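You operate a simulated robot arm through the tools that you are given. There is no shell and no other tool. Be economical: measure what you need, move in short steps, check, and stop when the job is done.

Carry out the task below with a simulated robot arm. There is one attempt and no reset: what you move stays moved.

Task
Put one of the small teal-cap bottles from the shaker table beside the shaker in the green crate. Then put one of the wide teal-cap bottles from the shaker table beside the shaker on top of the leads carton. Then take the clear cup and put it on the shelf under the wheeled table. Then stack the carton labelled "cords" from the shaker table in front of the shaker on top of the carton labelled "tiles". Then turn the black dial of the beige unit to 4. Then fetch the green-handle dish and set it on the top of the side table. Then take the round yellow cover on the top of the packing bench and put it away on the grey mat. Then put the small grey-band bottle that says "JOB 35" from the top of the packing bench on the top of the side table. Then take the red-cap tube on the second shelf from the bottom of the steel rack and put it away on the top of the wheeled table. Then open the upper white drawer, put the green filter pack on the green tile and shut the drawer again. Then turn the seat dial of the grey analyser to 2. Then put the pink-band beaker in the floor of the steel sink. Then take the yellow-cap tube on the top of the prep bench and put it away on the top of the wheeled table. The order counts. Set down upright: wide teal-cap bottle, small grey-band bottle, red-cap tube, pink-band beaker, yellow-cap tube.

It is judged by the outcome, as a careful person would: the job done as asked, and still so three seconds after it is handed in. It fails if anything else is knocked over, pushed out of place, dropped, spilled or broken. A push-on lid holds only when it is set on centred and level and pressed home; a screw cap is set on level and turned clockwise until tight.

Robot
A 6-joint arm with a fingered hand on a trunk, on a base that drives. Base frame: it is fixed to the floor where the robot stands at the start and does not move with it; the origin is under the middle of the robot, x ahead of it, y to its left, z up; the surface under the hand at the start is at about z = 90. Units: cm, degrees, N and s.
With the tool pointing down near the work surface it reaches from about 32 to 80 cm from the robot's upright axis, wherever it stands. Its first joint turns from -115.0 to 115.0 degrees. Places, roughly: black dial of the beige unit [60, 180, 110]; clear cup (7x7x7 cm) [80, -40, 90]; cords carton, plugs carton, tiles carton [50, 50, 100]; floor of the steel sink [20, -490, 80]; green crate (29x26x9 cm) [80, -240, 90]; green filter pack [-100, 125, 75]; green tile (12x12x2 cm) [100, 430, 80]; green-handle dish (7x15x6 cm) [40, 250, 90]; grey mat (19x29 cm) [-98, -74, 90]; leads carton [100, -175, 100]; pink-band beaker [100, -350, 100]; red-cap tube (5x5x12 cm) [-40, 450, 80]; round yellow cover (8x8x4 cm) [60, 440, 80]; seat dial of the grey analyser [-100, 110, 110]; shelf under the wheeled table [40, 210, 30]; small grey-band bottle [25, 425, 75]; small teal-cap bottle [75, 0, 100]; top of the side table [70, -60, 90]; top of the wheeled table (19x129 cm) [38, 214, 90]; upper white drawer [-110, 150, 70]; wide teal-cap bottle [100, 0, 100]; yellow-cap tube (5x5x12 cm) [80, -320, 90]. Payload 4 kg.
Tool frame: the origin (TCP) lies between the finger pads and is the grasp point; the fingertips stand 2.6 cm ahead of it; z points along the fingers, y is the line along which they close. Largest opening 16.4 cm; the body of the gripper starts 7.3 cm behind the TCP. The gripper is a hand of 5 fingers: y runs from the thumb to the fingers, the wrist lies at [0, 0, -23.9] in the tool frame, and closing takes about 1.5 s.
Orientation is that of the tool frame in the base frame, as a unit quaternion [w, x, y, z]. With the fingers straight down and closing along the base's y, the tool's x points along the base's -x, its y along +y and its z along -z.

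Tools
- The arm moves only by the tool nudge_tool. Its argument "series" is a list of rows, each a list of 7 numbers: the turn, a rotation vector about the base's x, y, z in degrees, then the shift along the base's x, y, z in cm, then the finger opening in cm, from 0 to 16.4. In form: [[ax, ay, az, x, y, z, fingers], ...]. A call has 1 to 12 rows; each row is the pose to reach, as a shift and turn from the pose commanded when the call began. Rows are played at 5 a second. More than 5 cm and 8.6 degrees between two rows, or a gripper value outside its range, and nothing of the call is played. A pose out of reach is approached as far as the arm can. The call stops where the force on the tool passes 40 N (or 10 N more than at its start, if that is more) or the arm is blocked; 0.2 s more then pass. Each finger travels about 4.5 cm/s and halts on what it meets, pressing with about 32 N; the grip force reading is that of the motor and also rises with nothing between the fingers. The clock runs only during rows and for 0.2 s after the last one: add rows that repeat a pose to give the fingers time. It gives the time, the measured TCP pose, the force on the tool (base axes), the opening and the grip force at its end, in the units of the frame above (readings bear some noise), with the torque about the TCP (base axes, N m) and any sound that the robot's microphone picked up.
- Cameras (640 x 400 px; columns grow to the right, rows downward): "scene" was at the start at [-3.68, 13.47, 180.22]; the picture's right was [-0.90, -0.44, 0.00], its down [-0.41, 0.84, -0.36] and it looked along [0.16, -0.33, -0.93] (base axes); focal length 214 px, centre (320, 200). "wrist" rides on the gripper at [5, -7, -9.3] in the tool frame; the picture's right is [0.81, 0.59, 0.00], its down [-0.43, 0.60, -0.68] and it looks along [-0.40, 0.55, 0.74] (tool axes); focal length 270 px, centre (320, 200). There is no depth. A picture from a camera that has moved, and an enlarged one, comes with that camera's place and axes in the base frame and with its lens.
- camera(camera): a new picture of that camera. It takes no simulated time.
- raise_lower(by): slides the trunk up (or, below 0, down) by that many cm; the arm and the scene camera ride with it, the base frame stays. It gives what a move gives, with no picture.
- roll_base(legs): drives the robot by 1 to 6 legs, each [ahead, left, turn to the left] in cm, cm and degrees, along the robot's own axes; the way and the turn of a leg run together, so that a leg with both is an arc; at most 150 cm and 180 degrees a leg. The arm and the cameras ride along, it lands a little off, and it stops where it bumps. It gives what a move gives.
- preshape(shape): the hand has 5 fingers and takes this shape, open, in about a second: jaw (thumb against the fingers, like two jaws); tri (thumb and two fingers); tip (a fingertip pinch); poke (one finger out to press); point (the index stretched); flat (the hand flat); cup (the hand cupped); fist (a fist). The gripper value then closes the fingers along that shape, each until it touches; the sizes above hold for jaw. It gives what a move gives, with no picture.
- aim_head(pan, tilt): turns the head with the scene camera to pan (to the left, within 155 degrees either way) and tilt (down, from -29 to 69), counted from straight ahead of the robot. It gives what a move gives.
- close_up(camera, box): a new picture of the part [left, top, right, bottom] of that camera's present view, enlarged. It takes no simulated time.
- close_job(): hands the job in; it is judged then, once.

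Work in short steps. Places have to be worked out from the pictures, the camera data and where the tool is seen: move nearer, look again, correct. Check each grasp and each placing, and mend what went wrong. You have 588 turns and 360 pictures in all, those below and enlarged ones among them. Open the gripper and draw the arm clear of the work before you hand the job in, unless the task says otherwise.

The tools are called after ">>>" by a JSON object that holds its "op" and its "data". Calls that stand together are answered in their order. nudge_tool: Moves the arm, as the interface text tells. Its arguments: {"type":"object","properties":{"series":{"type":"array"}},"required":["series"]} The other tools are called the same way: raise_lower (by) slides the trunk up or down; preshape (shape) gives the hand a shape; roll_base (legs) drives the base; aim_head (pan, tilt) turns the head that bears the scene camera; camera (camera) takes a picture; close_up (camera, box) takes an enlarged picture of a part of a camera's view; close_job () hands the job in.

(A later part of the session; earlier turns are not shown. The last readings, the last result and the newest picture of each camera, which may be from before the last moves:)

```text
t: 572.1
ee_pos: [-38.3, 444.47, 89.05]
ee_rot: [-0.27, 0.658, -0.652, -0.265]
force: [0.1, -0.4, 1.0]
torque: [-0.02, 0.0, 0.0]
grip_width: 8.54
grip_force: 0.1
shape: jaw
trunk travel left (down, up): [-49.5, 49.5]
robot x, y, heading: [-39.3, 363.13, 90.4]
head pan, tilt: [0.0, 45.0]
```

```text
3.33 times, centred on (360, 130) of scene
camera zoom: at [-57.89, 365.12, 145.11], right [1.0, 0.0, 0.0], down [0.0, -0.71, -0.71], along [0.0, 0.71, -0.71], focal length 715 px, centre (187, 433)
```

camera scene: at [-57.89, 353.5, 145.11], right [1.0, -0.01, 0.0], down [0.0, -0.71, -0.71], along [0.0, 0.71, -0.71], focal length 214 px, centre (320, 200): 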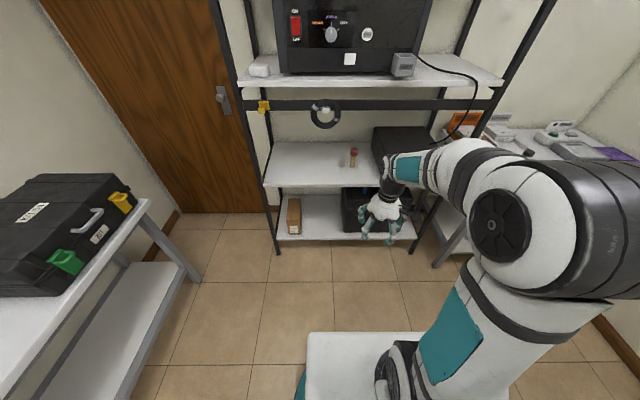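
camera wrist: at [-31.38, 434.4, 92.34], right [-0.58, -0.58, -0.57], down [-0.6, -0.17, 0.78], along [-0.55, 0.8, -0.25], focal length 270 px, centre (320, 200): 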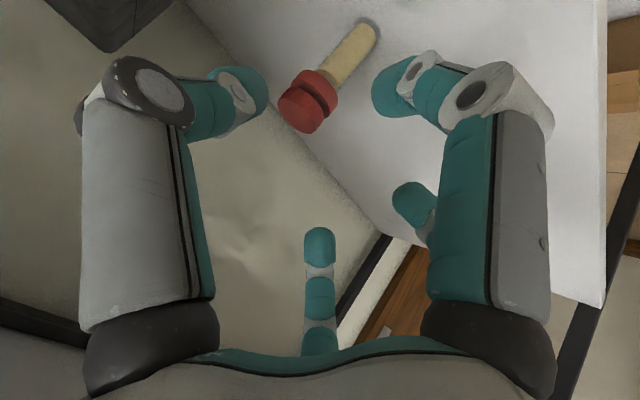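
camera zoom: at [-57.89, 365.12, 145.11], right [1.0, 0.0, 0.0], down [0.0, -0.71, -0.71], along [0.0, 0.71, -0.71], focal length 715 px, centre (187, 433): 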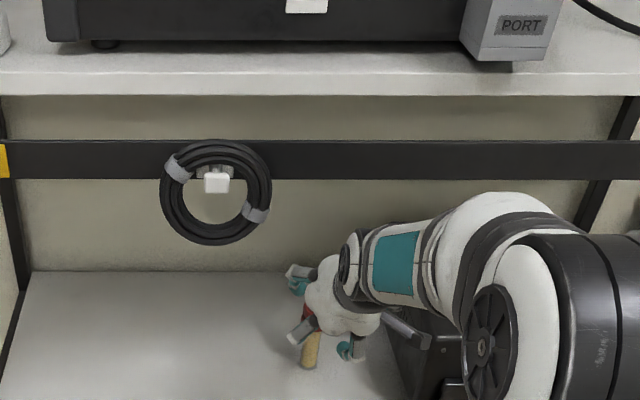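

Well aligned. I advance along the hand axis to the tube.

>>> {"op": "nudge_tool", "data": {"series": [[0, 0, 0, 0.1, 2.8, -2.8, 8.5], [0, 0, 0, 0.2, 5.6, -5.6, 8.5], [0, 0, 0, 0.2, 8.7, -8.4, 8.5]]}}

>>> {"op": "camera", "data": {"camera": "wrist"}}

>>> {"op": "close_up", "data": {"camera": "scene", "box": [280, 70, 440, 190]}}

```text
t: 573.0
ee_pos: [-38.24, 453.2, 80.71]
ee_rot: [-0.27, 0.657, -0.652, -0.265]
force: [0.0, -0.1, 0.5]
torque: [-0.02, 0.0, -0.03]
grip_width: 8.54
grip_force: 0.1
shape: jaw
trunk travel left (down, up): [-49.5, 49.5]
robot x, y, heading: [-39.17, 362.81, 90.1]
head pan, tilt: [0.0, 45.0]
```

```text
137 pictures are left
camera wrist: at [-31.29, 443.11, 83.99], right [-0.58, -0.58, -0.57], down [-0.6, -0.17, 0.78], along [-0.55, 0.8, -0.25], focal length 270 px, centre (320, 200)
```

wrist: 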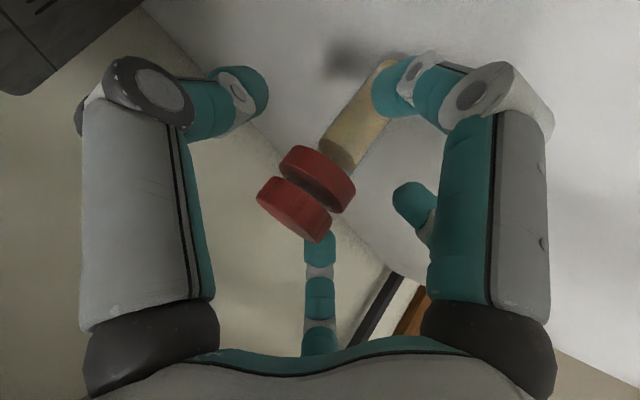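

```text
3.33 times, centred on (360, 130) of scene
camera zoom: at [-57.9, 365.11, 145.11], right [1.0, 0.0, 0.0], down [0.0, -0.71, -0.71], along [0.0, 0.71, -0.71], focal length 715 px, centre (187, 433)
```

zoom: 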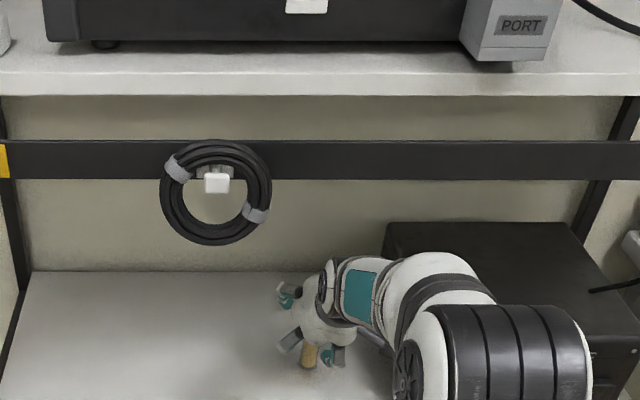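

The five-finger closure could twist the slanted-to-hand tube; a lateral pinch ("tri") is better. I back off along the axis and switch shape.

>>> {"op": "nudge_tool", "data": {"series": [[0, 0, 0, 0, -3, 3, 8.5], [0, 0, 0, 0, -6, 6, 8.5], [0, 0, 0, 0, -9, 8.8, 8.5], [0, 0, 0, 0, -12, 10.5, 8.5]]}}

>>> {"op": "preshape", "data": {"shape": "tri"}}

>>> {"op": "nudge_tool", "data": {"series": [[0, 0, 0, 0, 0, 0, 13], [0, 0, 0, 0, 0, 0, 10], [0, 0, 0, 0, 0, 0, 7], [0, 0, 0, 0, 0, 0, 6], [0, 0, 0, 0, 0, 0, 6]]}}

>>> {"op": "camera", "data": {"camera": "wrist"}}

>>> {"op": "close_up", "data": {"camera": "scene", "box": [280, 70, 440, 190]}}

```text
t: 574.0
ee_pos: [-38.36, 441.01, 91.27]
ee_rot: [-0.271, 0.658, -0.65, -0.267]
force: [-0.1, -0.9, 0.3]
torque: [-0.02, 0.02, 0.03]
grip_width: 8.53
grip_force: 0.0
shape: jaw
trunk travel left (down, up): [-49.5, 49.5]
robot x, y, heading: [-39.01, 362.98, 90.2]
head pan, tilt: [0.0, 45.0]
```

```text
t: 574.9
ee_pos: [-38.39, 441.07, 91.37]
ee_rot: [-0.271, 0.658, -0.651, -0.265]
force: [0.9, -0.3, 0.2]
torque: [0.03, 0.01, -0.03]
grip_width: 16.37
grip_force: 0.1
shape: tri
trunk travel left (down, up): [-49.5, 49.5]
robot x, y, heading: [-39.54, 363.25, 90.0]
head pan, tilt: [0.0, 45.0]
```

```text
t: 576.0
ee_pos: [-38.37, 441.04, 91.35]
ee_rot: [-0.271, 0.657, -0.652, -0.264]
force: [-0.3, 0.1, -0.4]
torque: [0.0, -0.03, 0.01]
grip_width: 6.3
grip_force: 0.0
shape: tri
trunk travel left (down, up): [-49.5, 49.5]
robot x, y, heading: [-39.18, 363.1, 90.4]
head pan, tilt: [0.0, 45.0]
```

```text
135 pictures are left
camera wrist: at [-31.4, 430.96, 94.55], right [-0.58, -0.58, -0.57], down [-0.6, -0.17, 0.78], along [-0.55, 0.8, -0.25], focal length 270 px, centre (320, 200)
```

wrist: 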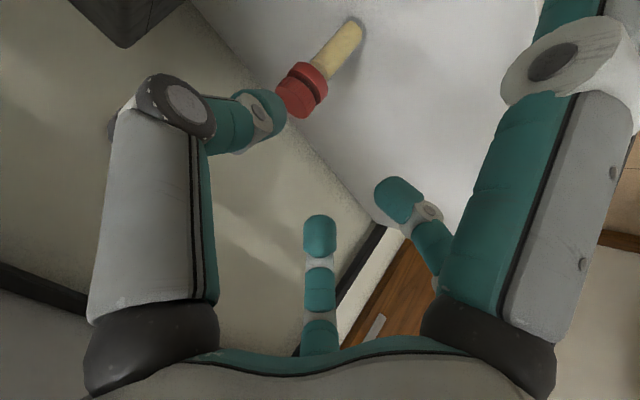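

```text
3.33 times, centred on (360, 130) of scene
camera zoom: at [-57.9, 365.07, 145.11], right [1.0, 0.0, 0.0], down [0.0, -0.71, -0.71], along [0.0, 0.71, -0.71], focal length 715 px, centre (187, 433)
```

zoom: 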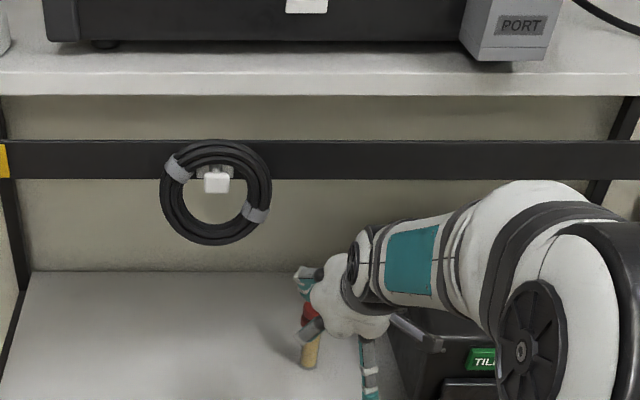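

In "tri" a spread finger hangs too low for this shelf. I check the "tip" shape here.

>>> {"op": "preshape", "data": {"shape": "tip"}}

>>> {"op": "camera", "data": {"camera": "wrist"}}

>>> {"op": "close_up", "data": {"camera": "scene", "box": [320, 120, 440, 200]}}

```text
t: 577.0
ee_pos: [-38.44, 441.12, 91.34]
ee_rot: [-0.27, 0.657, -0.652, -0.265]
force: [0.4, 0.2, 0.8]
torque: [0.01, 0.0, 0.01]
grip_width: 16.39
grip_force: 0.1
shape: tip
trunk travel left (down, up): [-49.5, 49.5]
robot x, y, heading: [-38.93, 362.71, 90.0]
head pan, tilt: [0.0, 45.0]
```

```text
133 pictures are left
camera wrist: at [-31.4, 430.96, 94.55], right [-0.58, -0.58, -0.57], down [-0.6, -0.17, 0.78], along [-0.55, 0.8, -0.25], focal length 270 px, centre (320, 200)
```

wrist: 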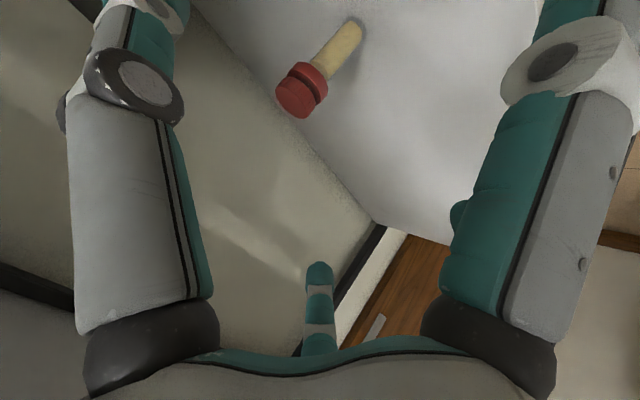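

```text
5.00 times, centred on (380, 160) of scene
camera zoom: at [-57.9, 365.07, 145.11], right [1.0, 0.0, 0.0], down [0.0, -0.71, -0.71], along [0.0, 0.71, -0.71], focal length 1072 px, centre (20, 400)
```

zoom: 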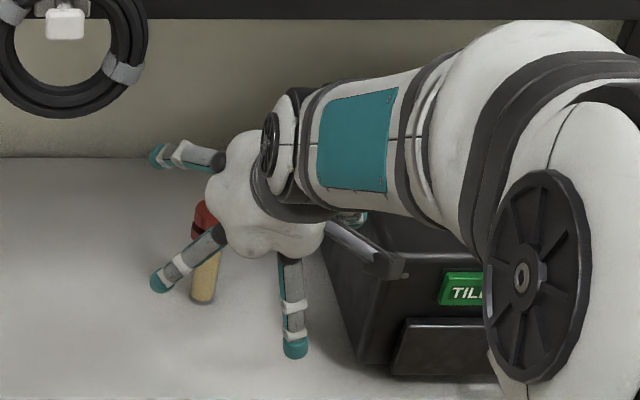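

Spread fingers stay open in these shapes, but gripping the cap (TCP z≈83) with "tri" keeps the low finger just above the shelf. I switch to tri and approach the cap.

>>> {"op": "preshape", "data": {"shape": "tri"}}

>>> {"op": "nudge_tool", "data": {"series": [[0, 0, 0, 0, 0, 0, 13], [0, 0, 0, 0, 0, 0, 10], [0, 0, 0, 0, 0, 0, 8], [0, 0, 0, 0.1, 3, -2, 8], [0, 0, 0, 0.2, 6, -4, 8], [0, 0, 0, 0.3, 9, -6, 8]]}}

>>> {"op": "camera", "data": {"camera": "wrist"}}

>>> {"op": "close_up", "data": {"camera": "scene", "box": [320, 120, 440, 200]}}

```text
t: 577.9
ee_pos: [-38.34, 441.1, 91.28]
ee_rot: [-0.271, 0.658, -0.651, -0.265]
force: [-0.2, 0.8, -0.5]
torque: [-0.02, 0.01, -0.01]
grip_width: 16.38
grip_force: 0.0
shape: tri
trunk travel left (down, up): [-49.5, 49.5]
robot x, y, heading: [-39.34, 363.13, 90.2]
head pan, tilt: [0.0, 45.0]
```

```text
t: 579.2
ee_pos: [-38.3, 449.77, 85.26]
ee_rot: [-0.27, 0.658, -0.651, -0.265]
force: [-0.2, -0.3, 0.1]
torque: [0.01, -0.02, 0.01]
grip_width: 8.06
grip_force: 0.2
shape: tri
trunk travel left (down, up): [-49.5, 49.5]
robot x, y, heading: [-39.03, 362.76, 90.0]
head pan, tilt: [0.0, 45.0]
```

```text
131 pictures are left
camera wrist: at [-31.23, 439.82, 88.45], right [-0.58, -0.58, -0.57], down [-0.6, -0.17, 0.78], along [-0.55, 0.8, -0.25], focal length 270 px, centre (320, 200)
```

wrist: 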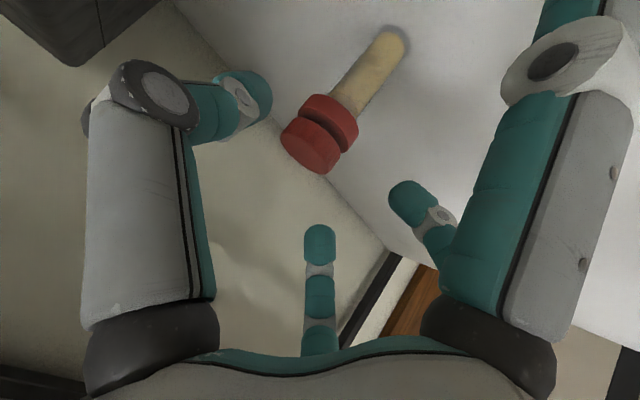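

```text
5.00 times, centred on (380, 160) of scene
camera zoom: at [-57.89, 365.1, 145.11], right [1.0, 0.0, 0.0], down [0.0, -0.71, -0.71], along [0.0, 0.71, -0.71], focal length 1072 px, centre (20, 400)
```

zoom: 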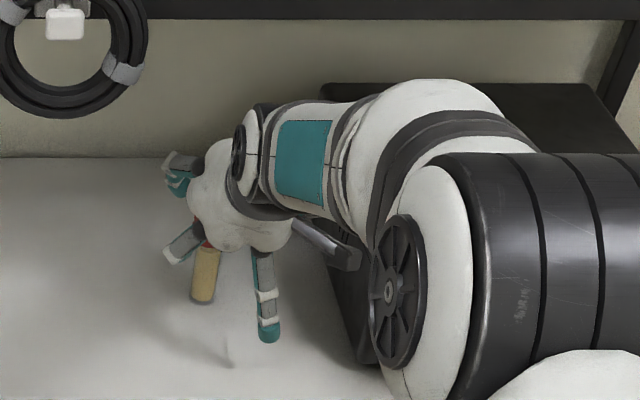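

The spread finger is close to the shelf; I roll the hand -33° about its axis to lift that finger sideways, then check.

>>> {"op": "nudge_tool", "data": {"series": [[0, -5.8, 5.8, 0, 0, 0, 8], [0, -11.6, 11.6, 0, 0, 0, 8], [0, -17.5, 17.5, 0, 0, 0, 8], [0, -23.3, 23.3, 0, 0, 0, 8]]}}

>>> {"op": "camera", "data": {"camera": "wrist"}}

>>> {"op": "close_up", "data": {"camera": "scene", "box": [320, 120, 440, 200]}}

```text
t: 580.2
ee_pos: [-38.23, 450.09, 85.22]
ee_rot: [-0.338, 0.814, -0.438, -0.176]
force: [0.9, 1.4, 0.1]
torque: [0.0, 0.02, -0.03]
grip_width: 8.04
grip_force: 0.1
shape: tri
trunk travel left (down, up): [-49.5, 49.5]
robot x, y, heading: [-39.4, 363.26, 90.3]
head pan, tilt: [0.0, 45.0]
```

```text
129 pictures are left
camera wrist: at [-29.67, 443.31, 91.7], right [-0.04, -0.71, -0.7], down [-0.74, -0.45, 0.5], along [-0.67, 0.54, -0.51], focal length 270 px, centre (320, 200)
```

wrist: 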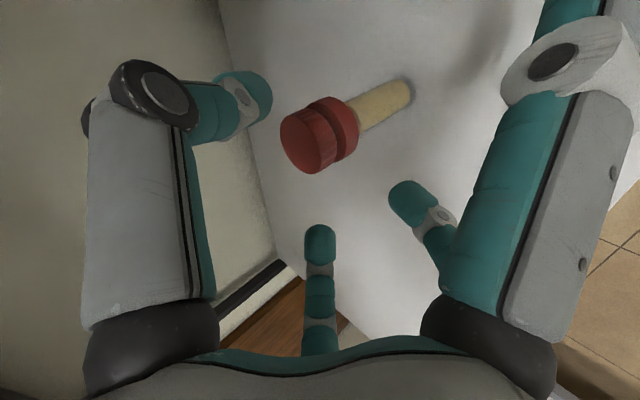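

```text
5.00 times, centred on (380, 160) of scene
camera zoom: at [-57.9, 365.08, 145.11], right [1.0, 0.0, 0.0], down [0.0, -0.71, -0.71], along [0.0, 0.71, -0.71], focal length 1072 px, centre (20, 400)
```

zoom: 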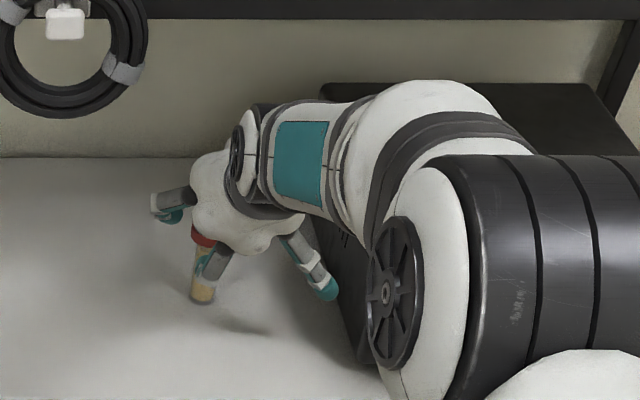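

Clear now. I advance 4.3 cm along the axis onto the cap.

>>> {"op": "nudge_tool", "data": {"series": [[0, 0, 0, 0, 1.5, -1.5, 8], [0, 0, 0, 0, 3, -3, 8]]}}

>>> {"op": "camera", "data": {"camera": "wrist"}}

>>> {"op": "close_up", "data": {"camera": "scene", "box": [320, 120, 440, 200]}}

```text
t: 580.9
ee_pos: [-38.08, 453.04, 82.25]
ee_rot: [-0.337, 0.815, -0.438, -0.177]
force: [-0.2, 0.4, -0.1]
torque: [0.01, 0.01, 0.03]
grip_width: 8.03
grip_force: 0.1
shape: tri
trunk travel left (down, up): [-49.5, 49.5]
robot x, y, heading: [-39.2, 363.12, 90.0]
head pan, tilt: [0.0, 45.0]
```

```text
127 pictures are left
camera wrist: at [-29.58, 446.31, 88.73], right [-0.04, -0.71, -0.7], down [-0.74, -0.45, 0.5], along [-0.67, 0.54, -0.51], focal length 270 px, centre (320, 200)
```

wrist: 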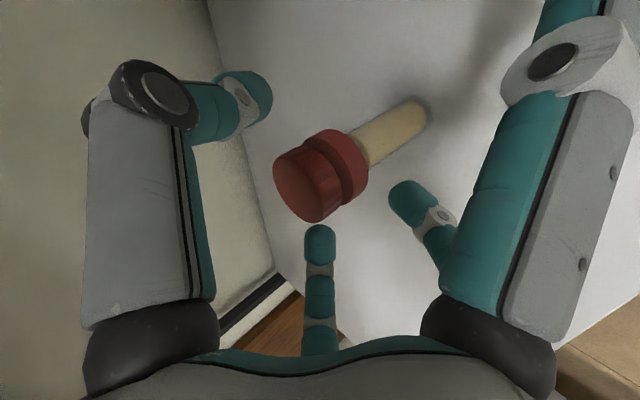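

```text
5.00 times, centred on (380, 160) of scene
camera zoom: at [-57.9, 365.11, 145.11], right [1.0, 0.0, 0.0], down [0.0, -0.71, -0.71], along [0.0, 0.71, -0.71], focal length 1072 px, centre (20, 400)
```

zoom: 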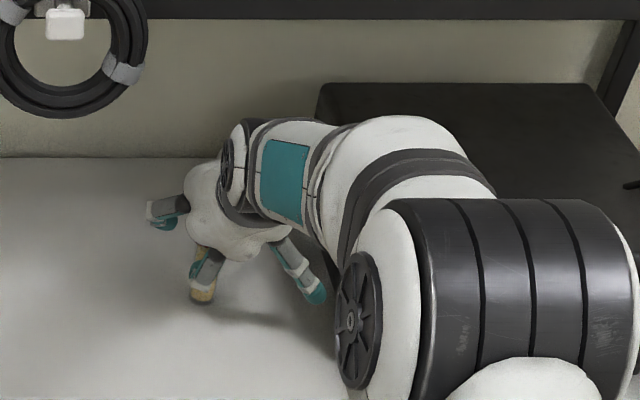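

The cap is between the fingers. Close.

>>> {"op": "nudge_tool", "data": {"series": [[0, 0, 0, 0, 0.4, -0.4, 7], [0, 0, 0, 0, 0.4, -0.4, 5.5], [0, 0, 0, 0, 0.4, -0.4, 4.5], [0, 0, 0, 0, 0.4, -0.4, 3.5], [0, 0, 0, 0, 0.4, -0.4, 2.5], [0, 0, 0, 0, 0.4, -0.4, 2], [0, 0, 0, 0, 0.4, -0.4, 2], [0, 0, 0, 0, 0.4, -0.4, 2]]}}

>>> {"op": "camera", "data": {"camera": "wrist"}}

```text
t: 582.6
ee_pos: [-38.2, 453.54, 81.89]
ee_rot: [-0.337, 0.815, -0.438, -0.176]
force: [-0.4, -0.5, 0.9]
torque: [0.03, -0.04, -0.01]
grip_width: 3.77
grip_force: 31.6
shape: tri
trunk travel left (down, up): [-49.5, 49.5]
robot x, y, heading: [-38.98, 362.51, 90.3]
head pan, tilt: [0.0, 45.0]
```

```text
125 pictures are left
camera wrist: at [-29.56, 446.67, 88.33], right [-0.04, -0.71, -0.7], down [-0.74, -0.45, 0.5], along [-0.67, 0.54, -0.51], focal length 270 px, centre (320, 200)
```

wrist: 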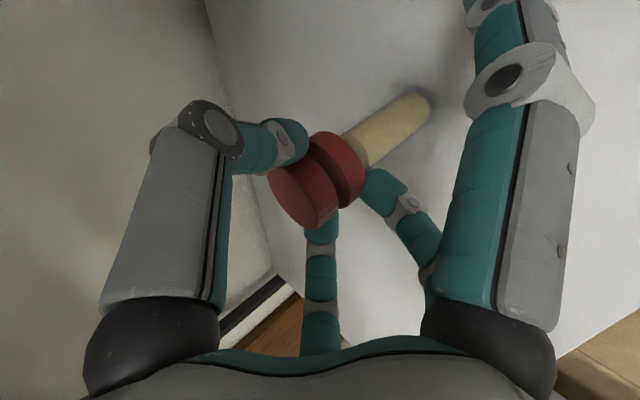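

Three-finger grip on the cap. I lift 1.5 cm straight up and check.

>>> {"op": "nudge_tool", "data": {"series": [[0, 0, 0, 0, 0, 0.7, 2], [0, 0, 0, 0, 0, 1.5, 2], [0, 0, 0, 0, 0, 3, 2]]}}

>>> {"op": "camera", "data": {"camera": "wrist"}}

>>> {"op": "close_up", "data": {"camera": "scene", "box": [320, 120, 440, 200]}}

```text
t: 583.5
ee_pos: [-37.82, 453.17, 84.87]
ee_rot: [-0.337, 0.815, -0.439, -0.175]
force: [-0.6, 0.2, -0.4]
torque: [0.01, 0.0, 0.02]
grip_width: 3.78
grip_force: 32.0
shape: tri
trunk travel left (down, up): [-49.5, 49.5]
robot x, y, heading: [-38.91, 363.23, 90.4]
head pan, tilt: [0.0, 45.0]
```

```text
124 pictures are left
camera wrist: at [-29.39, 446.47, 91.3], right [-0.04, -0.71, -0.7], down [-0.74, -0.45, 0.5], along [-0.67, 0.54, -0.51], focal length 270 px, centre (320, 200)
```

wrist: 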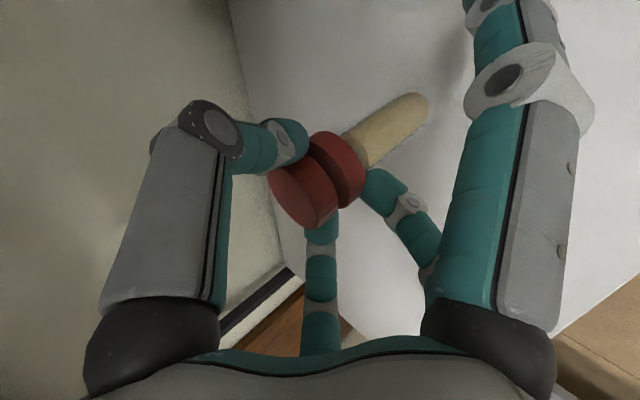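

```text
5.00 times, centred on (380, 160) of scene
camera zoom: at [-57.9, 365.08, 145.11], right [1.0, 0.0, 0.0], down [0.0, -0.71, -0.71], along [0.0, 0.71, -0.71], focal length 1072 px, centre (20, 400)
```

zoom: 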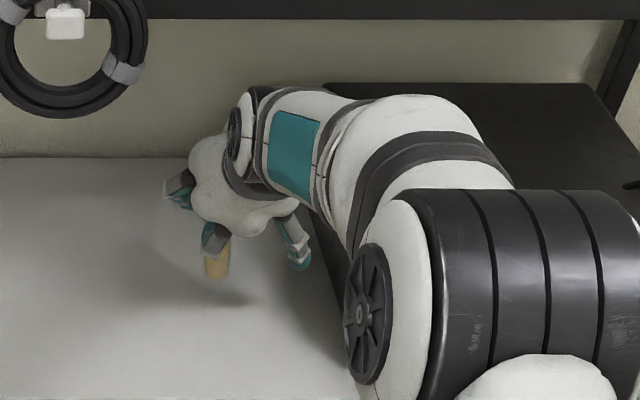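

Holding upright. I withdraw straight back (staying below the front bar).

>>> {"op": "nudge_tool", "data": {"series": [[0, 0, 0, 0, -4, 0, 2], [0, 0, 0, 0, -8, 0, 2], [0, 0, 0, 0, -12, 0, 2], [0, 0, 0, 0, -16, 0, 2], [0, 0, 0, 0, -20, 0, 2], [0, 0, 0, 0, -24, 1, 2]]}}

>>> {"op": "roll_base", "data": {"legs": [[-12, 0, -0.4]]}}

>>> {"op": "raise_lower", "data": {"by": 40}}

>>> {"op": "camera", "data": {"camera": "scene"}}

```text
t: 584.9
ee_pos: [-37.79, 429.06, 85.62]
ee_rot: [-0.334, 0.799, -0.464, -0.187]
force: [-0.6, -0.6, -0.6]
torque: [0.03, -0.07, 0.03]
grip_width: 3.75
grip_force: 32.0
shape: tri
trunk travel left (down, up): [-49.5, 49.5]
robot x, y, heading: [-38.87, 363.04, 90.1]
head pan, tilt: [0.0, 45.0]
```

```text
t: 586.1
ee_pos: [-37.34, 417.34, 85.61]
ee_rot: [-0.337, 0.813, -0.442, -0.174]
force: [0.0, -0.3, -0.4]
torque: [-0.02, -0.05, 0.01]
grip_width: 3.78
grip_force: 32.0
shape: tri
trunk travel left (down, up): [-49.5, 49.5]
robot x, y, heading: [-38.96, 351.11, 89.7]
head pan, tilt: [0.0, 45.0]
```

```text
t: 589.9
ee_pos: [-37.27, 417.46, 125.52]
ee_rot: [-0.337, 0.813, -0.441, -0.174]
force: [-0.6, 0.0, -0.3]
torque: [-0.04, 0.01, 0.0]
grip_width: 3.75
grip_force: 31.9
shape: tri
trunk travel left (down, up): [-89.5, 9.5]
robot x, y, heading: [-39.29, 351.14, 89.6]
head pan, tilt: [0.0, 45.0]
```

```text
122 pictures are left
camera scene: at [-57.88, 353.33, 185.11], right [1.0, 0.0, 0.0], down [0.0, -0.71, -0.71], along [0.0, 0.71, -0.71], focal length 214 px, centre (320, 200)
```

scene: 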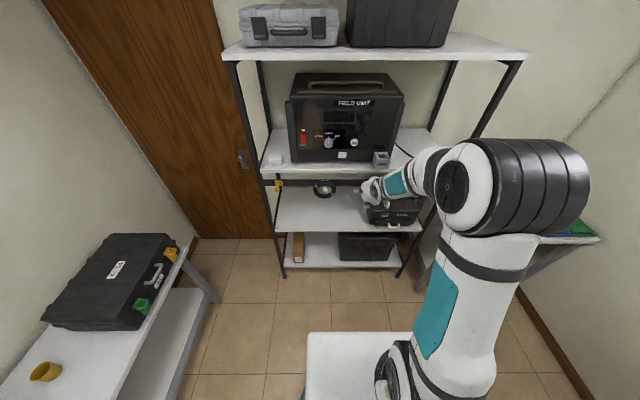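

Tube held upright. Driving out to the wheeled table.

>>> {"op": "roll_base", "data": {"legs": [[0, 58, 0.4]]}}

```text
t: 593.3
ee_pos: [-99.08, 416.89, 125.6]
ee_rot: [-0.335, 0.819, -0.429, -0.18]
force: [0.0, -0.6, -0.3]
torque: [0.0, 0.02, 0.02]
grip_width: 3.78
grip_force: 32.0
shape: tri
trunk travel left (down, up): [-89.5, 9.5]
robot x, y, heading: [-98.89, 350.56, 91.4]
head pan, tilt: [0.0, 45.0]
```

>>> {"op": "roll_base", "data": {"legs": [[0, -1.5, -1.4], [-57, 0, 0], [-59, 0, 0], [0, -64, 0], [0, 0, -90]]}}

>>> {"op": "aim_head", "data": {"pan": 0, "tilt": 50}}

>>> {"op": "camera", "data": {"camera": "scene"}}

```text
t: 601.9
ee_pos: [-61.33, 299.2, 125.52]
ee_rot: [-0.335, 0.816, -0.433, -0.184]
force: [-12.6, -4.7, 1.8]
torque: [0.83, 1.27, -0.79]
grip_width: 3.74
grip_force: 31.7
shape: tri
trunk travel left (down, up): [-89.5, 9.5]
robot x, y, heading: [-61.0, 233.23, 91.3]
head pan, tilt: [0.0, 45.0]
stopped in leg 4: the force on the tool passed its limit at 286 N (the readings are from after the stop); the commanded pose is now the measured one
```

```text
t: 602.5
ee_pos: [-61.45, 299.0, 125.58]
ee_rot: [-0.335, 0.817, -0.432, -0.182]
force: [-23.8, -4.6, 2.0]
torque: [0.84, 0.67, -1.34]
grip_width: 3.72
grip_force: 31.9
shape: tri
trunk travel left (down, up): [-89.5, 9.5]
robot x, y, heading: [-60.77, 233.1, 91.0]
head pan, tilt: [0.0, 50.0]
```

```text
121 pictures are left
camera scene: at [-79.98, 234.11, 184.37], right [1.0, 0.02, 0.0], down [0.01, -0.77, -0.64], along [-0.01, 0.64, -0.77], focal length 214 px, centre (320, 200)
```

scene: 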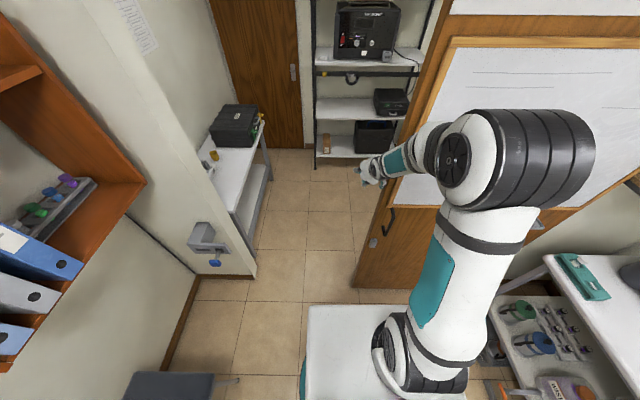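

My extended hand struck the door edge while strafing. I move back left and check the tube.

>>> {"op": "roll_base", "data": {"legs": [[0, 12, 0]]}}

>>> {"op": "camera", "data": {"camera": "wrist"}}

>>> {"op": "close_up", "data": {"camera": "scene", "box": [280, 120, 480, 300]}}

```text
t: 603.8
ee_pos: [-73.21, 298.93, 125.54]
ee_rot: [-0.334, 0.817, -0.432, -0.184]
force: [0.0, -0.9, -0.3]
torque: [0.0, 0.0, -0.03]
grip_width: 3.75
grip_force: 31.9
shape: tri
trunk travel left (down, up): [-89.5, 9.5]
robot x, y, heading: [-72.79, 232.94, 91.1]
head pan, tilt: [0.0, 50.0]
```

```text
120 pictures are left
camera wrist: at [-64.44, 292.26, 131.89], right [-0.04, -0.71, -0.7], down [-0.73, -0.46, 0.5], along [-0.68, 0.53, -0.5], focal length 270 px, centre (320, 200)
```

wrist: 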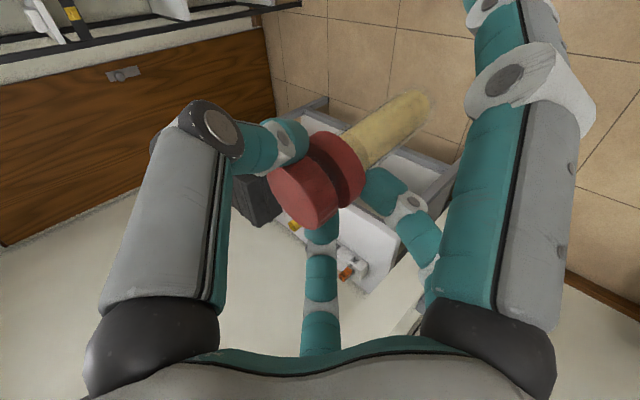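

```text
2.22 times, centred on (380, 210) of scene
camera zoom: at [-91.65, 234.04, 184.4], right [1.0, 0.02, 0.0], down [0.01, -0.77, -0.64], along [-0.01, 0.64, -0.77], focal length 477 px, centre (187, 178)
```

zoom: 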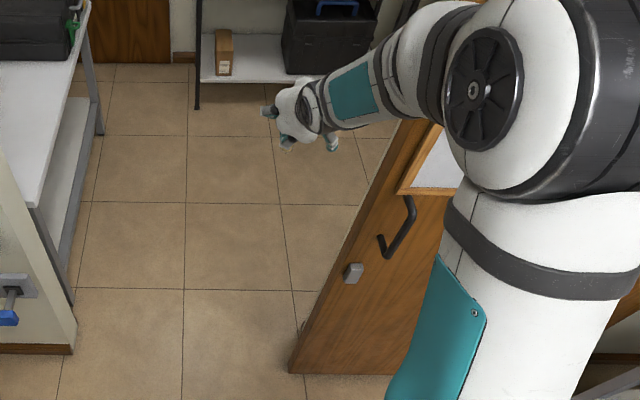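

Tube grip unchanged and the door is where it was. I back off further before moving right and turning.

>>> {"op": "roll_base", "data": {"legs": [[-32, 0, -1], [0, -42, 0], [0, 0, -90]]}}

>>> {"op": "camera", "data": {"camera": "scene"}}

```text
t: 606.1
ee_pos: [-70.72, 267.32, 125.38]
ee_rot: [-0.336, 0.812, -0.443, -0.178]
force: [0.1, 0.1, -1.4]
torque: [0.01, 0.02, 0.0]
grip_width: 3.74
grip_force: 32.0
shape: tri
trunk travel left (down, up): [-89.5, 9.5]
robot x, y, heading: [-71.9, 201.12, 89.5]
head pan, tilt: [0.0, 50.0]
stopped in leg 2: the robot was blocked; the commanded pose is now the measured one
```

```text
118 pictures are left
camera scene: at [-90.76, 202.96, 184.41], right [1.0, -0.01, 0.0], down [-0.01, -0.77, -0.64], along [0.0, 0.64, -0.77], focal length 214 px, centre (320, 200)
```

scene: 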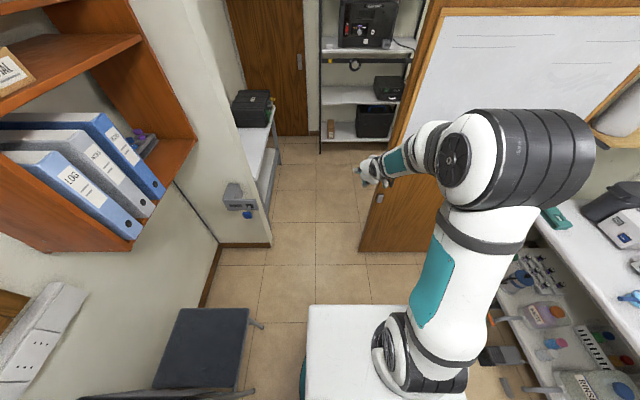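

The base reports a block to the right; I look that way.

>>> {"op": "aim_head", "data": {"pan": -110, "tilt": 60}}

>>> {"op": "camera", "data": {"camera": "scene"}}

>>> {"op": "aim_head", "data": {"pan": 150, "tilt": 60}}

>>> {"op": "camera", "data": {"camera": "scene"}}

```text
t: 608.0
ee_pos: [-70.66, 267.3, 125.53]
ee_rot: [-0.335, 0.812, -0.442, -0.179]
force: [0.1, 0.6, -0.2]
torque: [-0.01, 0.04, -0.01]
grip_width: 3.75
grip_force: 32.0
shape: tri
trunk travel left (down, up): [-89.5, 9.5]
robot x, y, heading: [-71.53, 201.32, 89.7]
head pan, tilt: [-110.0, 60.0]
```

```text
117 pictures are left
camera scene: at [-84.51, 192.92, 183.16], right [-0.35, -0.94, 0.0], down [-0.81, 0.3, -0.5], along [0.47, -0.17, -0.87], focal length 214 px, centre (320, 200)
```

scene: 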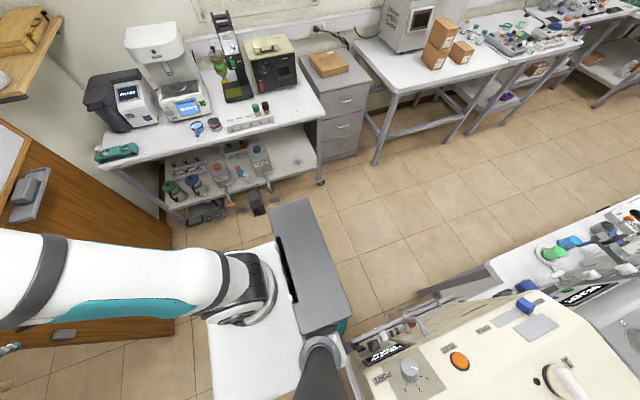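

```text
t: 611.6
ee_pos: [-70.7, 267.38, 125.34]
ee_rot: [-0.336, 0.812, -0.443, -0.179]
force: [0.4, 0.1, -1.1]
torque: [-0.01, -0.01, 0.01]
grip_width: 3.76
grip_force: 31.9
shape: tri
trunk travel left (down, up): [-89.5, 9.5]
robot x, y, heading: [-71.75, 201.15, 89.5]
head pan, tilt: [150.0, 60.0]
```

```text
116 pictures are left
camera scene: at [-94.13, 189.49, 183.16], right [-0.86, 0.51, 0.0], down [0.44, 0.75, -0.5], along [-0.25, -0.43, -0.87], focal length 214 px, centre (320, 200)
```

scene: 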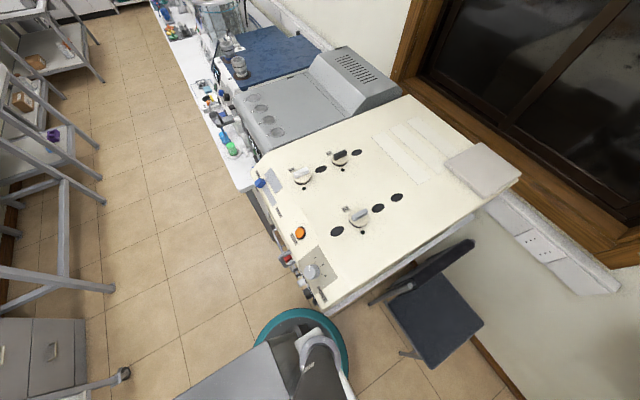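

The base rear-left is near the analyser bench corner. I move forward 12 first, then right.

>>> {"op": "roll_base", "data": {"legs": [[8, 0, 0]]}}

>>> {"op": "roll_base", "data": {"legs": [[0, -20, 0]]}}

```text
t: 612.7
ee_pos: [-70.6, 275.15, 125.38]
ee_rot: [-0.335, 0.813, -0.443, -0.179]
force: [-0.9, 0.1, -0.9]
torque: [-0.03, 0.03, -0.01]
grip_width: 3.72
grip_force: 31.9
shape: tri
trunk travel left (down, up): [-89.5, 9.5]
robot x, y, heading: [-72.13, 209.05, 89.5]
head pan, tilt: [150.0, 60.0]
```

```text
t: 614.3
ee_pos: [-50.36, 274.99, 125.48]
ee_rot: [-0.335, 0.813, -0.442, -0.179]
force: [-0.1, -0.7, -1.4]
torque: [0.01, 0.01, 0.02]
grip_width: 3.74
grip_force: 32.0
shape: tri
trunk travel left (down, up): [-89.5, 9.5]
robot x, y, heading: [-51.68, 208.95, 89.8]
head pan, tilt: [150.0, 60.0]
```

>>> {"op": "roll_base", "data": {"legs": [[0, -18, 0], [0, 0, -90], [0, -41, 0]]}}

>>> {"op": "aim_head", "data": {"pan": 0, "tilt": 50}}

>>> {"op": "camera", "data": {"camera": "scene"}}

```text
t: 621.8
ee_pos: [30.7, 164.05, 125.44]
ee_rot: [0.362, -0.251, 0.89, -0.115]
force: [-0.1, 0.0, -1.6]
torque: [0.04, 0.01, 0.0]
grip_width: 3.71
grip_force: 31.8
shape: tri
trunk travel left (down, up): [-89.5, 9.5]
robot x, y, heading: [-35.41, 166.85, -1.7]
head pan, tilt: [150.0, 60.0]
```

```text
t: 624.1
ee_pos: [30.78, 164.1, 125.46]
ee_rot: [0.362, -0.251, 0.89, -0.116]
force: [0.4, -0.2, -1.0]
torque: [0.02, 0.0, 0.0]
grip_width: 3.74
grip_force: 32.2
shape: tri
trunk travel left (down, up): [-89.5, 9.5]
robot x, y, heading: [-35.25, 166.92, -1.6]
head pan, tilt: [0.0, 50.0]
```

```text
115 pictures are left
camera scene: at [-33.28, 185.49, 184.42], right [-0.03, -1.0, 0.0], down [-0.77, 0.02, -0.64], along [0.64, -0.02, -0.77], focal length 214 px, centre (320, 200)
```

scene: 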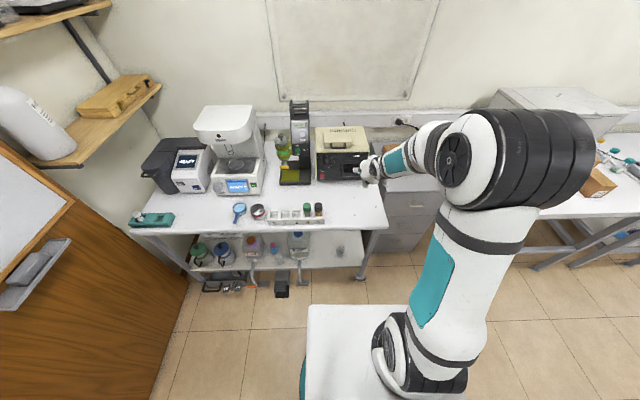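

Orientation is preserved. I lower the tube toward a clear spot at the table's right end (≈(40,165)).

>>> {"op": "nudge_tool", "data": {"series": [[0, 0, 0, 3, 0.3, -3.5, 2], [0, 0, 0, 6, 0.6, -7, 2], [0, 0, 0, 9, 1, -10.5, 2], [0, 0, 0, 9, 1, -15, 2], [0, 0, 0, 9, 1, -19.5, 2], [0, 0, 0, 9, 1, -22, 2]]}}

>>> {"op": "camera", "data": {"camera": "wrist"}}

>>> {"op": "close_up", "data": {"camera": "scene", "box": [280, 130, 440, 240]}}

```text
t: 625.5
ee_pos: [39.75, 164.91, 103.29]
ee_rot: [0.363, -0.251, 0.89, -0.116]
force: [-0.2, 0.4, 0.1]
torque: [-0.01, 0.01, -0.02]
grip_width: 3.7
grip_force: 31.7
shape: tri
trunk travel left (down, up): [-89.5, 9.5]
robot x, y, heading: [-35.33, 167.18, -1.8]
head pan, tilt: [0.0, 50.0]
```

```text
114 pictures are left
camera wrist: at [32.65, 156.55, 109.7], right [-0.71, 0.07, -0.7], down [-0.43, 0.75, 0.5], along [0.56, 0.66, -0.5], focal length 270 px, centre (320, 200)
```

wrist: 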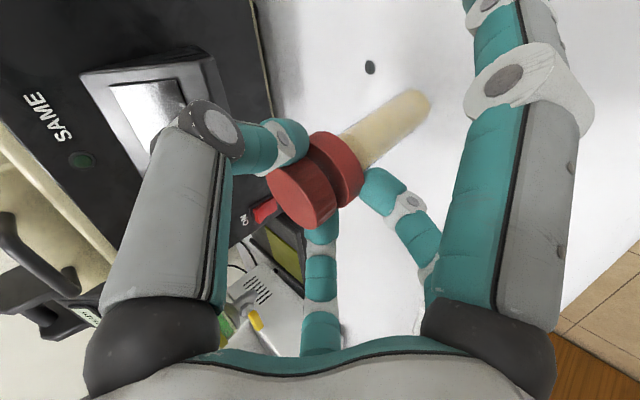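

```text
3.64 times, centred on (360, 185) of scene
camera zoom: at [-33.27, 185.47, 184.42], right [-0.03, -1.0, 0.0], down [-0.77, 0.02, -0.64], along [0.64, -0.02, -0.77], focal length 780 px, centre (174, 254)
```

zoom: 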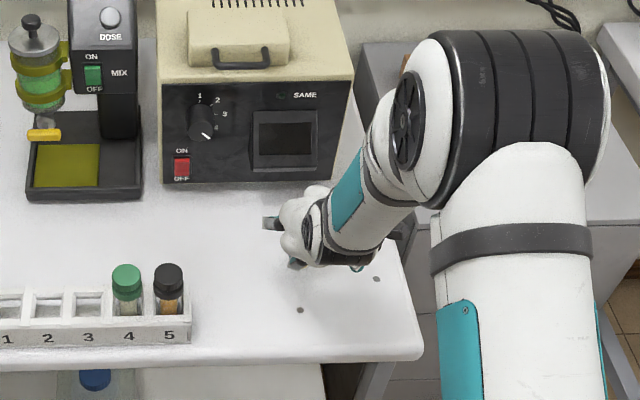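

Spot is clear. Lower gently in small increments.

>>> {"op": "nudge_tool", "data": {"series": [[0, 0, 0, 0, 0, -1.2, 2], [0, 0, 0, 0, 0, -2.2, 2], [0, 0, 0, 0, 0, -2.8, 2], [0, 0, 0, 0, 0, -3.2, 2]]}}

```text
t: 626.5
ee_pos: [39.73, 165.04, 100.62]
ee_rot: [0.365, -0.251, 0.889, -0.116]
force: [-2.8, -2.3, 17.0]
torque: [-0.01, -0.02, -0.03]
grip_width: 3.76
grip_force: 32.2
shape: tri
trunk travel left (down, up): [-89.5, 9.5]
robot x, y, heading: [-35.11, 166.92, -1.8]
head pan, tilt: [0.0, 50.0]
```

Contact (17 N). I relieve slightly and look before releasing.

>>> {"op": "nudge_tool", "data": {"series": [[0, 0, 0, 0, 0, 0.3, 2], [0, 0, 0, 0, 0, 0.4, 2]]}}

>>> {"op": "camera", "data": {"camera": "wrist"}}

>>> {"op": "close_up", "data": {"camera": "scene", "box": [330, 160, 400, 215]}}

```text
t: 627.1
ee_pos: [39.55, 165.2, 100.6]
ee_rot: [0.363, -0.25, 0.89, -0.116]
force: [1.4, -1.4, 9.9]
torque: [-0.12, -0.23, -0.04]
grip_width: 3.76
grip_force: 31.6
shape: tri
trunk travel left (down, up): [-89.5, 9.5]
robot x, y, heading: [-35.44, 166.97, -1.9]
head pan, tilt: [0.0, 50.0]
```

```text
112 pictures are left
camera wrist: at [32.54, 156.86, 107.09], right [-0.71, 0.07, -0.7], down [-0.43, 0.75, 0.5], along [0.56, 0.66, -0.5], focal length 270 px, centre (320, 200)
```

wrist: 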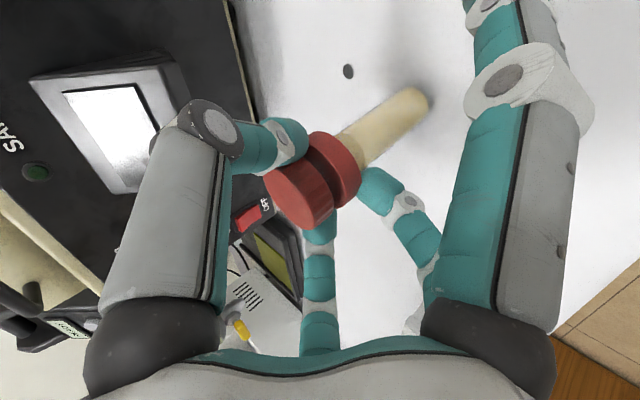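

```text
7.27 times, centred on (365, 188) of scene
camera zoom: at [-33.4, 185.45, 184.41], right [-0.03, -1.0, 0.0], down [-0.77, 0.02, -0.64], along [0.64, -0.02, -0.77], focal length 1560 px, centre (-7, 291)
```

zoom: 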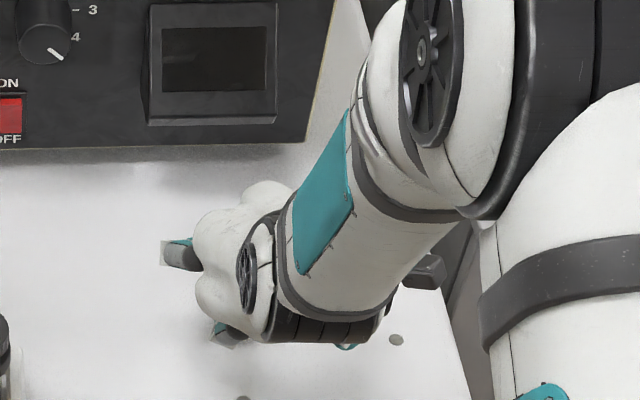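

Tube still upright in the grip. I open gradually to 8 and then withdraw along the axis.

>>> {"op": "nudge_tool", "data": {"series": [[0, 0, 0, 0, 0, 0, 3.8], [0, 0, 0, 0, 0, 0, 4.4], [0, 0, 0, 0, 0, 0, 5], [0, 0, 0, 0, 0, 0, 6], [0, 0, 0, 0, 0, 0, 7], [0, 0, 0, 0, 0, 0, 8], [0, 0, 0, 0, 0, 0, 8.5]]}}

>>> {"op": "camera", "data": {"camera": "wrist"}}

```text
t: 628.8
ee_pos: [39.66, 165.26, 100.63]
ee_rot: [0.362, -0.251, 0.89, -0.116]
force: [0.1, -0.5, 0.4]
torque: [0.0, -0.03, 0.0]
grip_width: 8.42
grip_force: 0.1
shape: tri
trunk travel left (down, up): [-89.5, 9.5]
robot x, y, heading: [-35.57, 167.15, -1.7]
head pan, tilt: [0.0, 50.0]
```

```text
110 pictures are left
camera wrist: at [32.61, 156.88, 107.07], right [-0.71, 0.07, -0.7], down [-0.43, 0.75, 0.5], along [0.56, 0.66, -0.5], focal length 270 px, centre (320, 200)
```

wrist: 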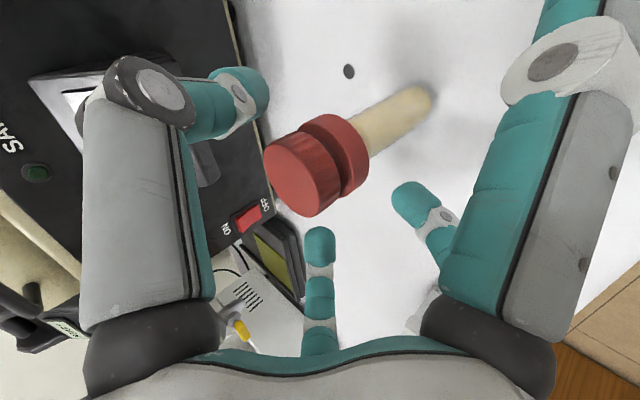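

The tube stands free. Withdraw along the hand axis.

>>> {"op": "nudge_tool", "data": {"series": [[0, 0, 0, -1.4, 0.04, 1.4, 8.5], [0, 0, 0, -3.5, 0.1, 3.5, 8.5], [0, 0, 0, -6.5, 0.2, 6.5, 8.5], [0, 0, 0, -9.5, 0.3, 9.5, 8.5], [0, 0, 0, -12, 0.3, 13, 8.5], [0, 0, 0, -14, 0.3, 17, 8.5]]}}

>>> {"op": "close_up", "data": {"camera": "scene", "box": [280, 130, 440, 240]}}

```text
t: 630.1
ee_pos: [25.82, 165.23, 117.53]
ee_rot: [0.363, -0.251, 0.89, -0.114]
force: [-0.3, 0.1, 0.4]
torque: [0.0, -0.02, 0.03]
grip_width: 8.45
grip_force: 0.0
shape: tri
trunk travel left (down, up): [-89.5, 9.5]
robot x, y, heading: [-35.19, 166.72, -1.7]
head pan, tilt: [0.0, 50.0]
```

```text
3.64 times, centred on (360, 185) of scene
camera zoom: at [-33.53, 185.49, 184.41], right [-0.03, -1.0, 0.0], down [-0.77, 0.02, -0.64], along [0.64, -0.02, -0.77], focal length 780 px, centre (174, 254)
```

zoom: 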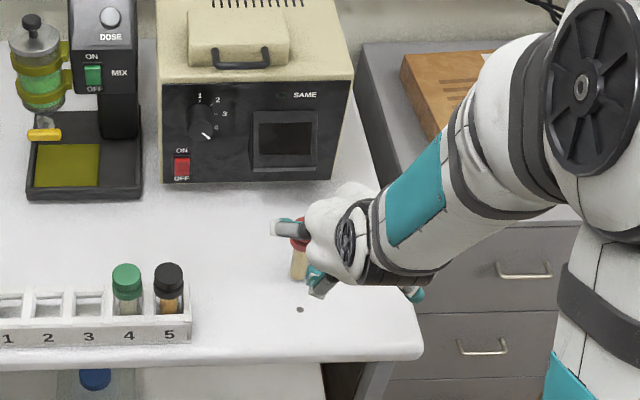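

The red tube stands on the table. I raise, unroll and level the hand.

>>> {"op": "nudge_tool", "data": {"series": [[6, -0.2, -6, -0.5, 0, 3, 10], [12, -0.4, -12, -1, 0, 6, 10], [18, -0.6, -18, -1.5, 0, 8, 10], [23.3, -0.7, -23.3, -2, 0, 9, 10]]}}

>>> {"op": "nudge_tool", "data": {"series": [[0.2, 7.5, 0, -2, 0, 0, 12], [0.4, 15, 0, -4, 0, 0, 12], [0.7, 22.5, 0, -6, 0, 0, 12], [0.9, 30, 0, -8, 0, 0, 12], [1.1, 37.5, 0, -9.5, 0, 0, 12], [1.3, 45, 0, -11, 0, 0, 12]]}}

>>> {"op": "preshape", "data": {"shape": "jaw"}}

>>> {"op": "camera", "data": {"camera": "scene"}}

```text
t: 631.1
ee_pos: [23.65, 165.54, 126.93]
ee_rot: [0.379, 0.012, 0.925, -0.006]
force: [0.3, -0.2, 0.1]
torque: [-0.04, -0.02, 0.02]
grip_width: 9.92
grip_force: 0.0
shape: tri
trunk travel left (down, up): [-89.5, 9.5]
robot x, y, heading: [-35.56, 167.25, -1.9]
head pan, tilt: [0.0, 50.0]
```

```text
t: 632.5
ee_pos: [12.59, 165.68, 126.58]
ee_rot: [-0.004, 0.012, 1.0, 0.0]
force: [0.5, 0.7, 0.1]
torque: [0.03, 0.01, -0.03]
grip_width: 11.96
grip_force: 0.1
shape: tri
trunk travel left (down, up): [-89.5, 9.5]
robot x, y, heading: [-35.29, 167.34, -1.7]
head pan, tilt: [0.0, 50.0]
```

```text
t: 633.5
ee_pos: [12.59, 165.47, 126.5]
ee_rot: [-0.002, 0.012, 1.0, 0.0]
force: [-0.1, -0.5, -0.1]
torque: [0.0, -0.04, 0.01]
grip_width: 16.38
grip_force: 0.0
shape: jaw
trunk travel left (down, up): [-89.5, 9.5]
robot x, y, heading: [-35.58, 167.14, -1.7]
head pan, tilt: [0.0, 50.0]
```

```text
108 pictures are left
camera scene: at [-33.28, 185.48, 184.42], right [-0.03, -1.0, 0.0], down [-0.77, 0.02, -0.64], along [0.64, -0.02, -0.77], focal length 214 px, centre (320, 200)
```

scene: 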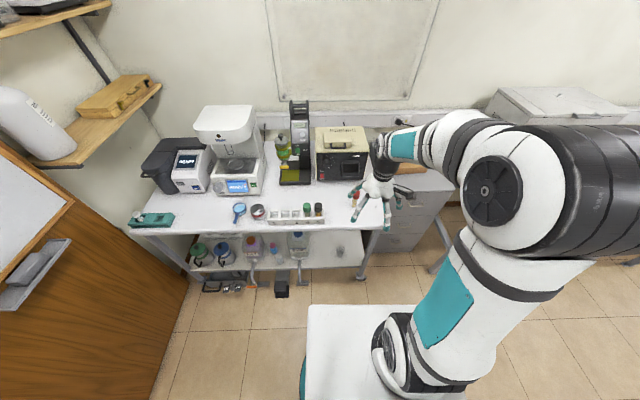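

Level again. Next the upper white drawer on the opposite side: I turn around to face it.

>>> {"op": "roll_base", "data": {"legs": [[0, 0, 90], [0, 0, 91.7]]}}

>>> {"op": "aim_head", "data": {"pan": 0, "tilt": 45}}

>>> {"op": "camera", "data": {"camera": "scene"}}

```text
t: 641.7
ee_pos: [-83.46, 164.03, 126.58]
ee_rot: [0.0, 0.999, 0.035, 0.003]
force: [0.0, -0.8, -0.5]
torque: [0.0, 0.0, -0.01]
grip_width: 16.41
grip_force: 0.0
shape: jaw
trunk travel left (down, up): [-89.5, 9.5]
robot x, y, heading: [-35.57, 167.53, -176.4]
head pan, tilt: [0.0, 50.0]
```

```text
t: 642.4
ee_pos: [-83.36, 163.96, 126.58]
ee_rot: [0.0, 0.999, 0.035, 0.003]
force: [-0.1, -0.2, -0.5]
torque: [0.02, 0.03, 0.01]
grip_width: 16.37
grip_force: 0.1
shape: jaw
trunk travel left (down, up): [-89.5, 9.5]
robot x, y, heading: [-35.24, 167.18, -176.1]
head pan, tilt: [0.0, 45.0]
```

```text
107 pictures are left
camera scene: at [-36.5, 148.33, 185.11], right [-0.07, 1.0, 0.0], down [0.71, 0.05, -0.71], along [-0.71, -0.05, -0.71], focal length 214 px, centre (320, 200)
```

scene: 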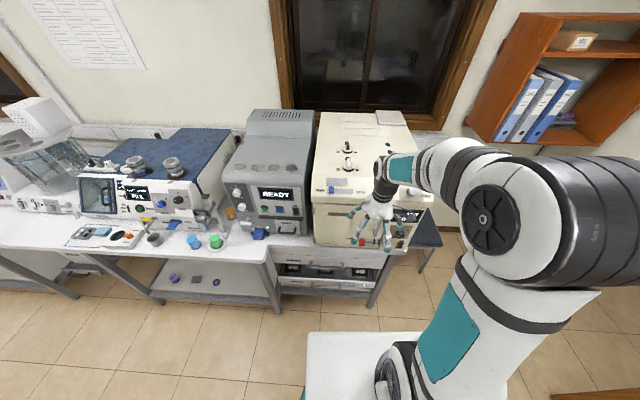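

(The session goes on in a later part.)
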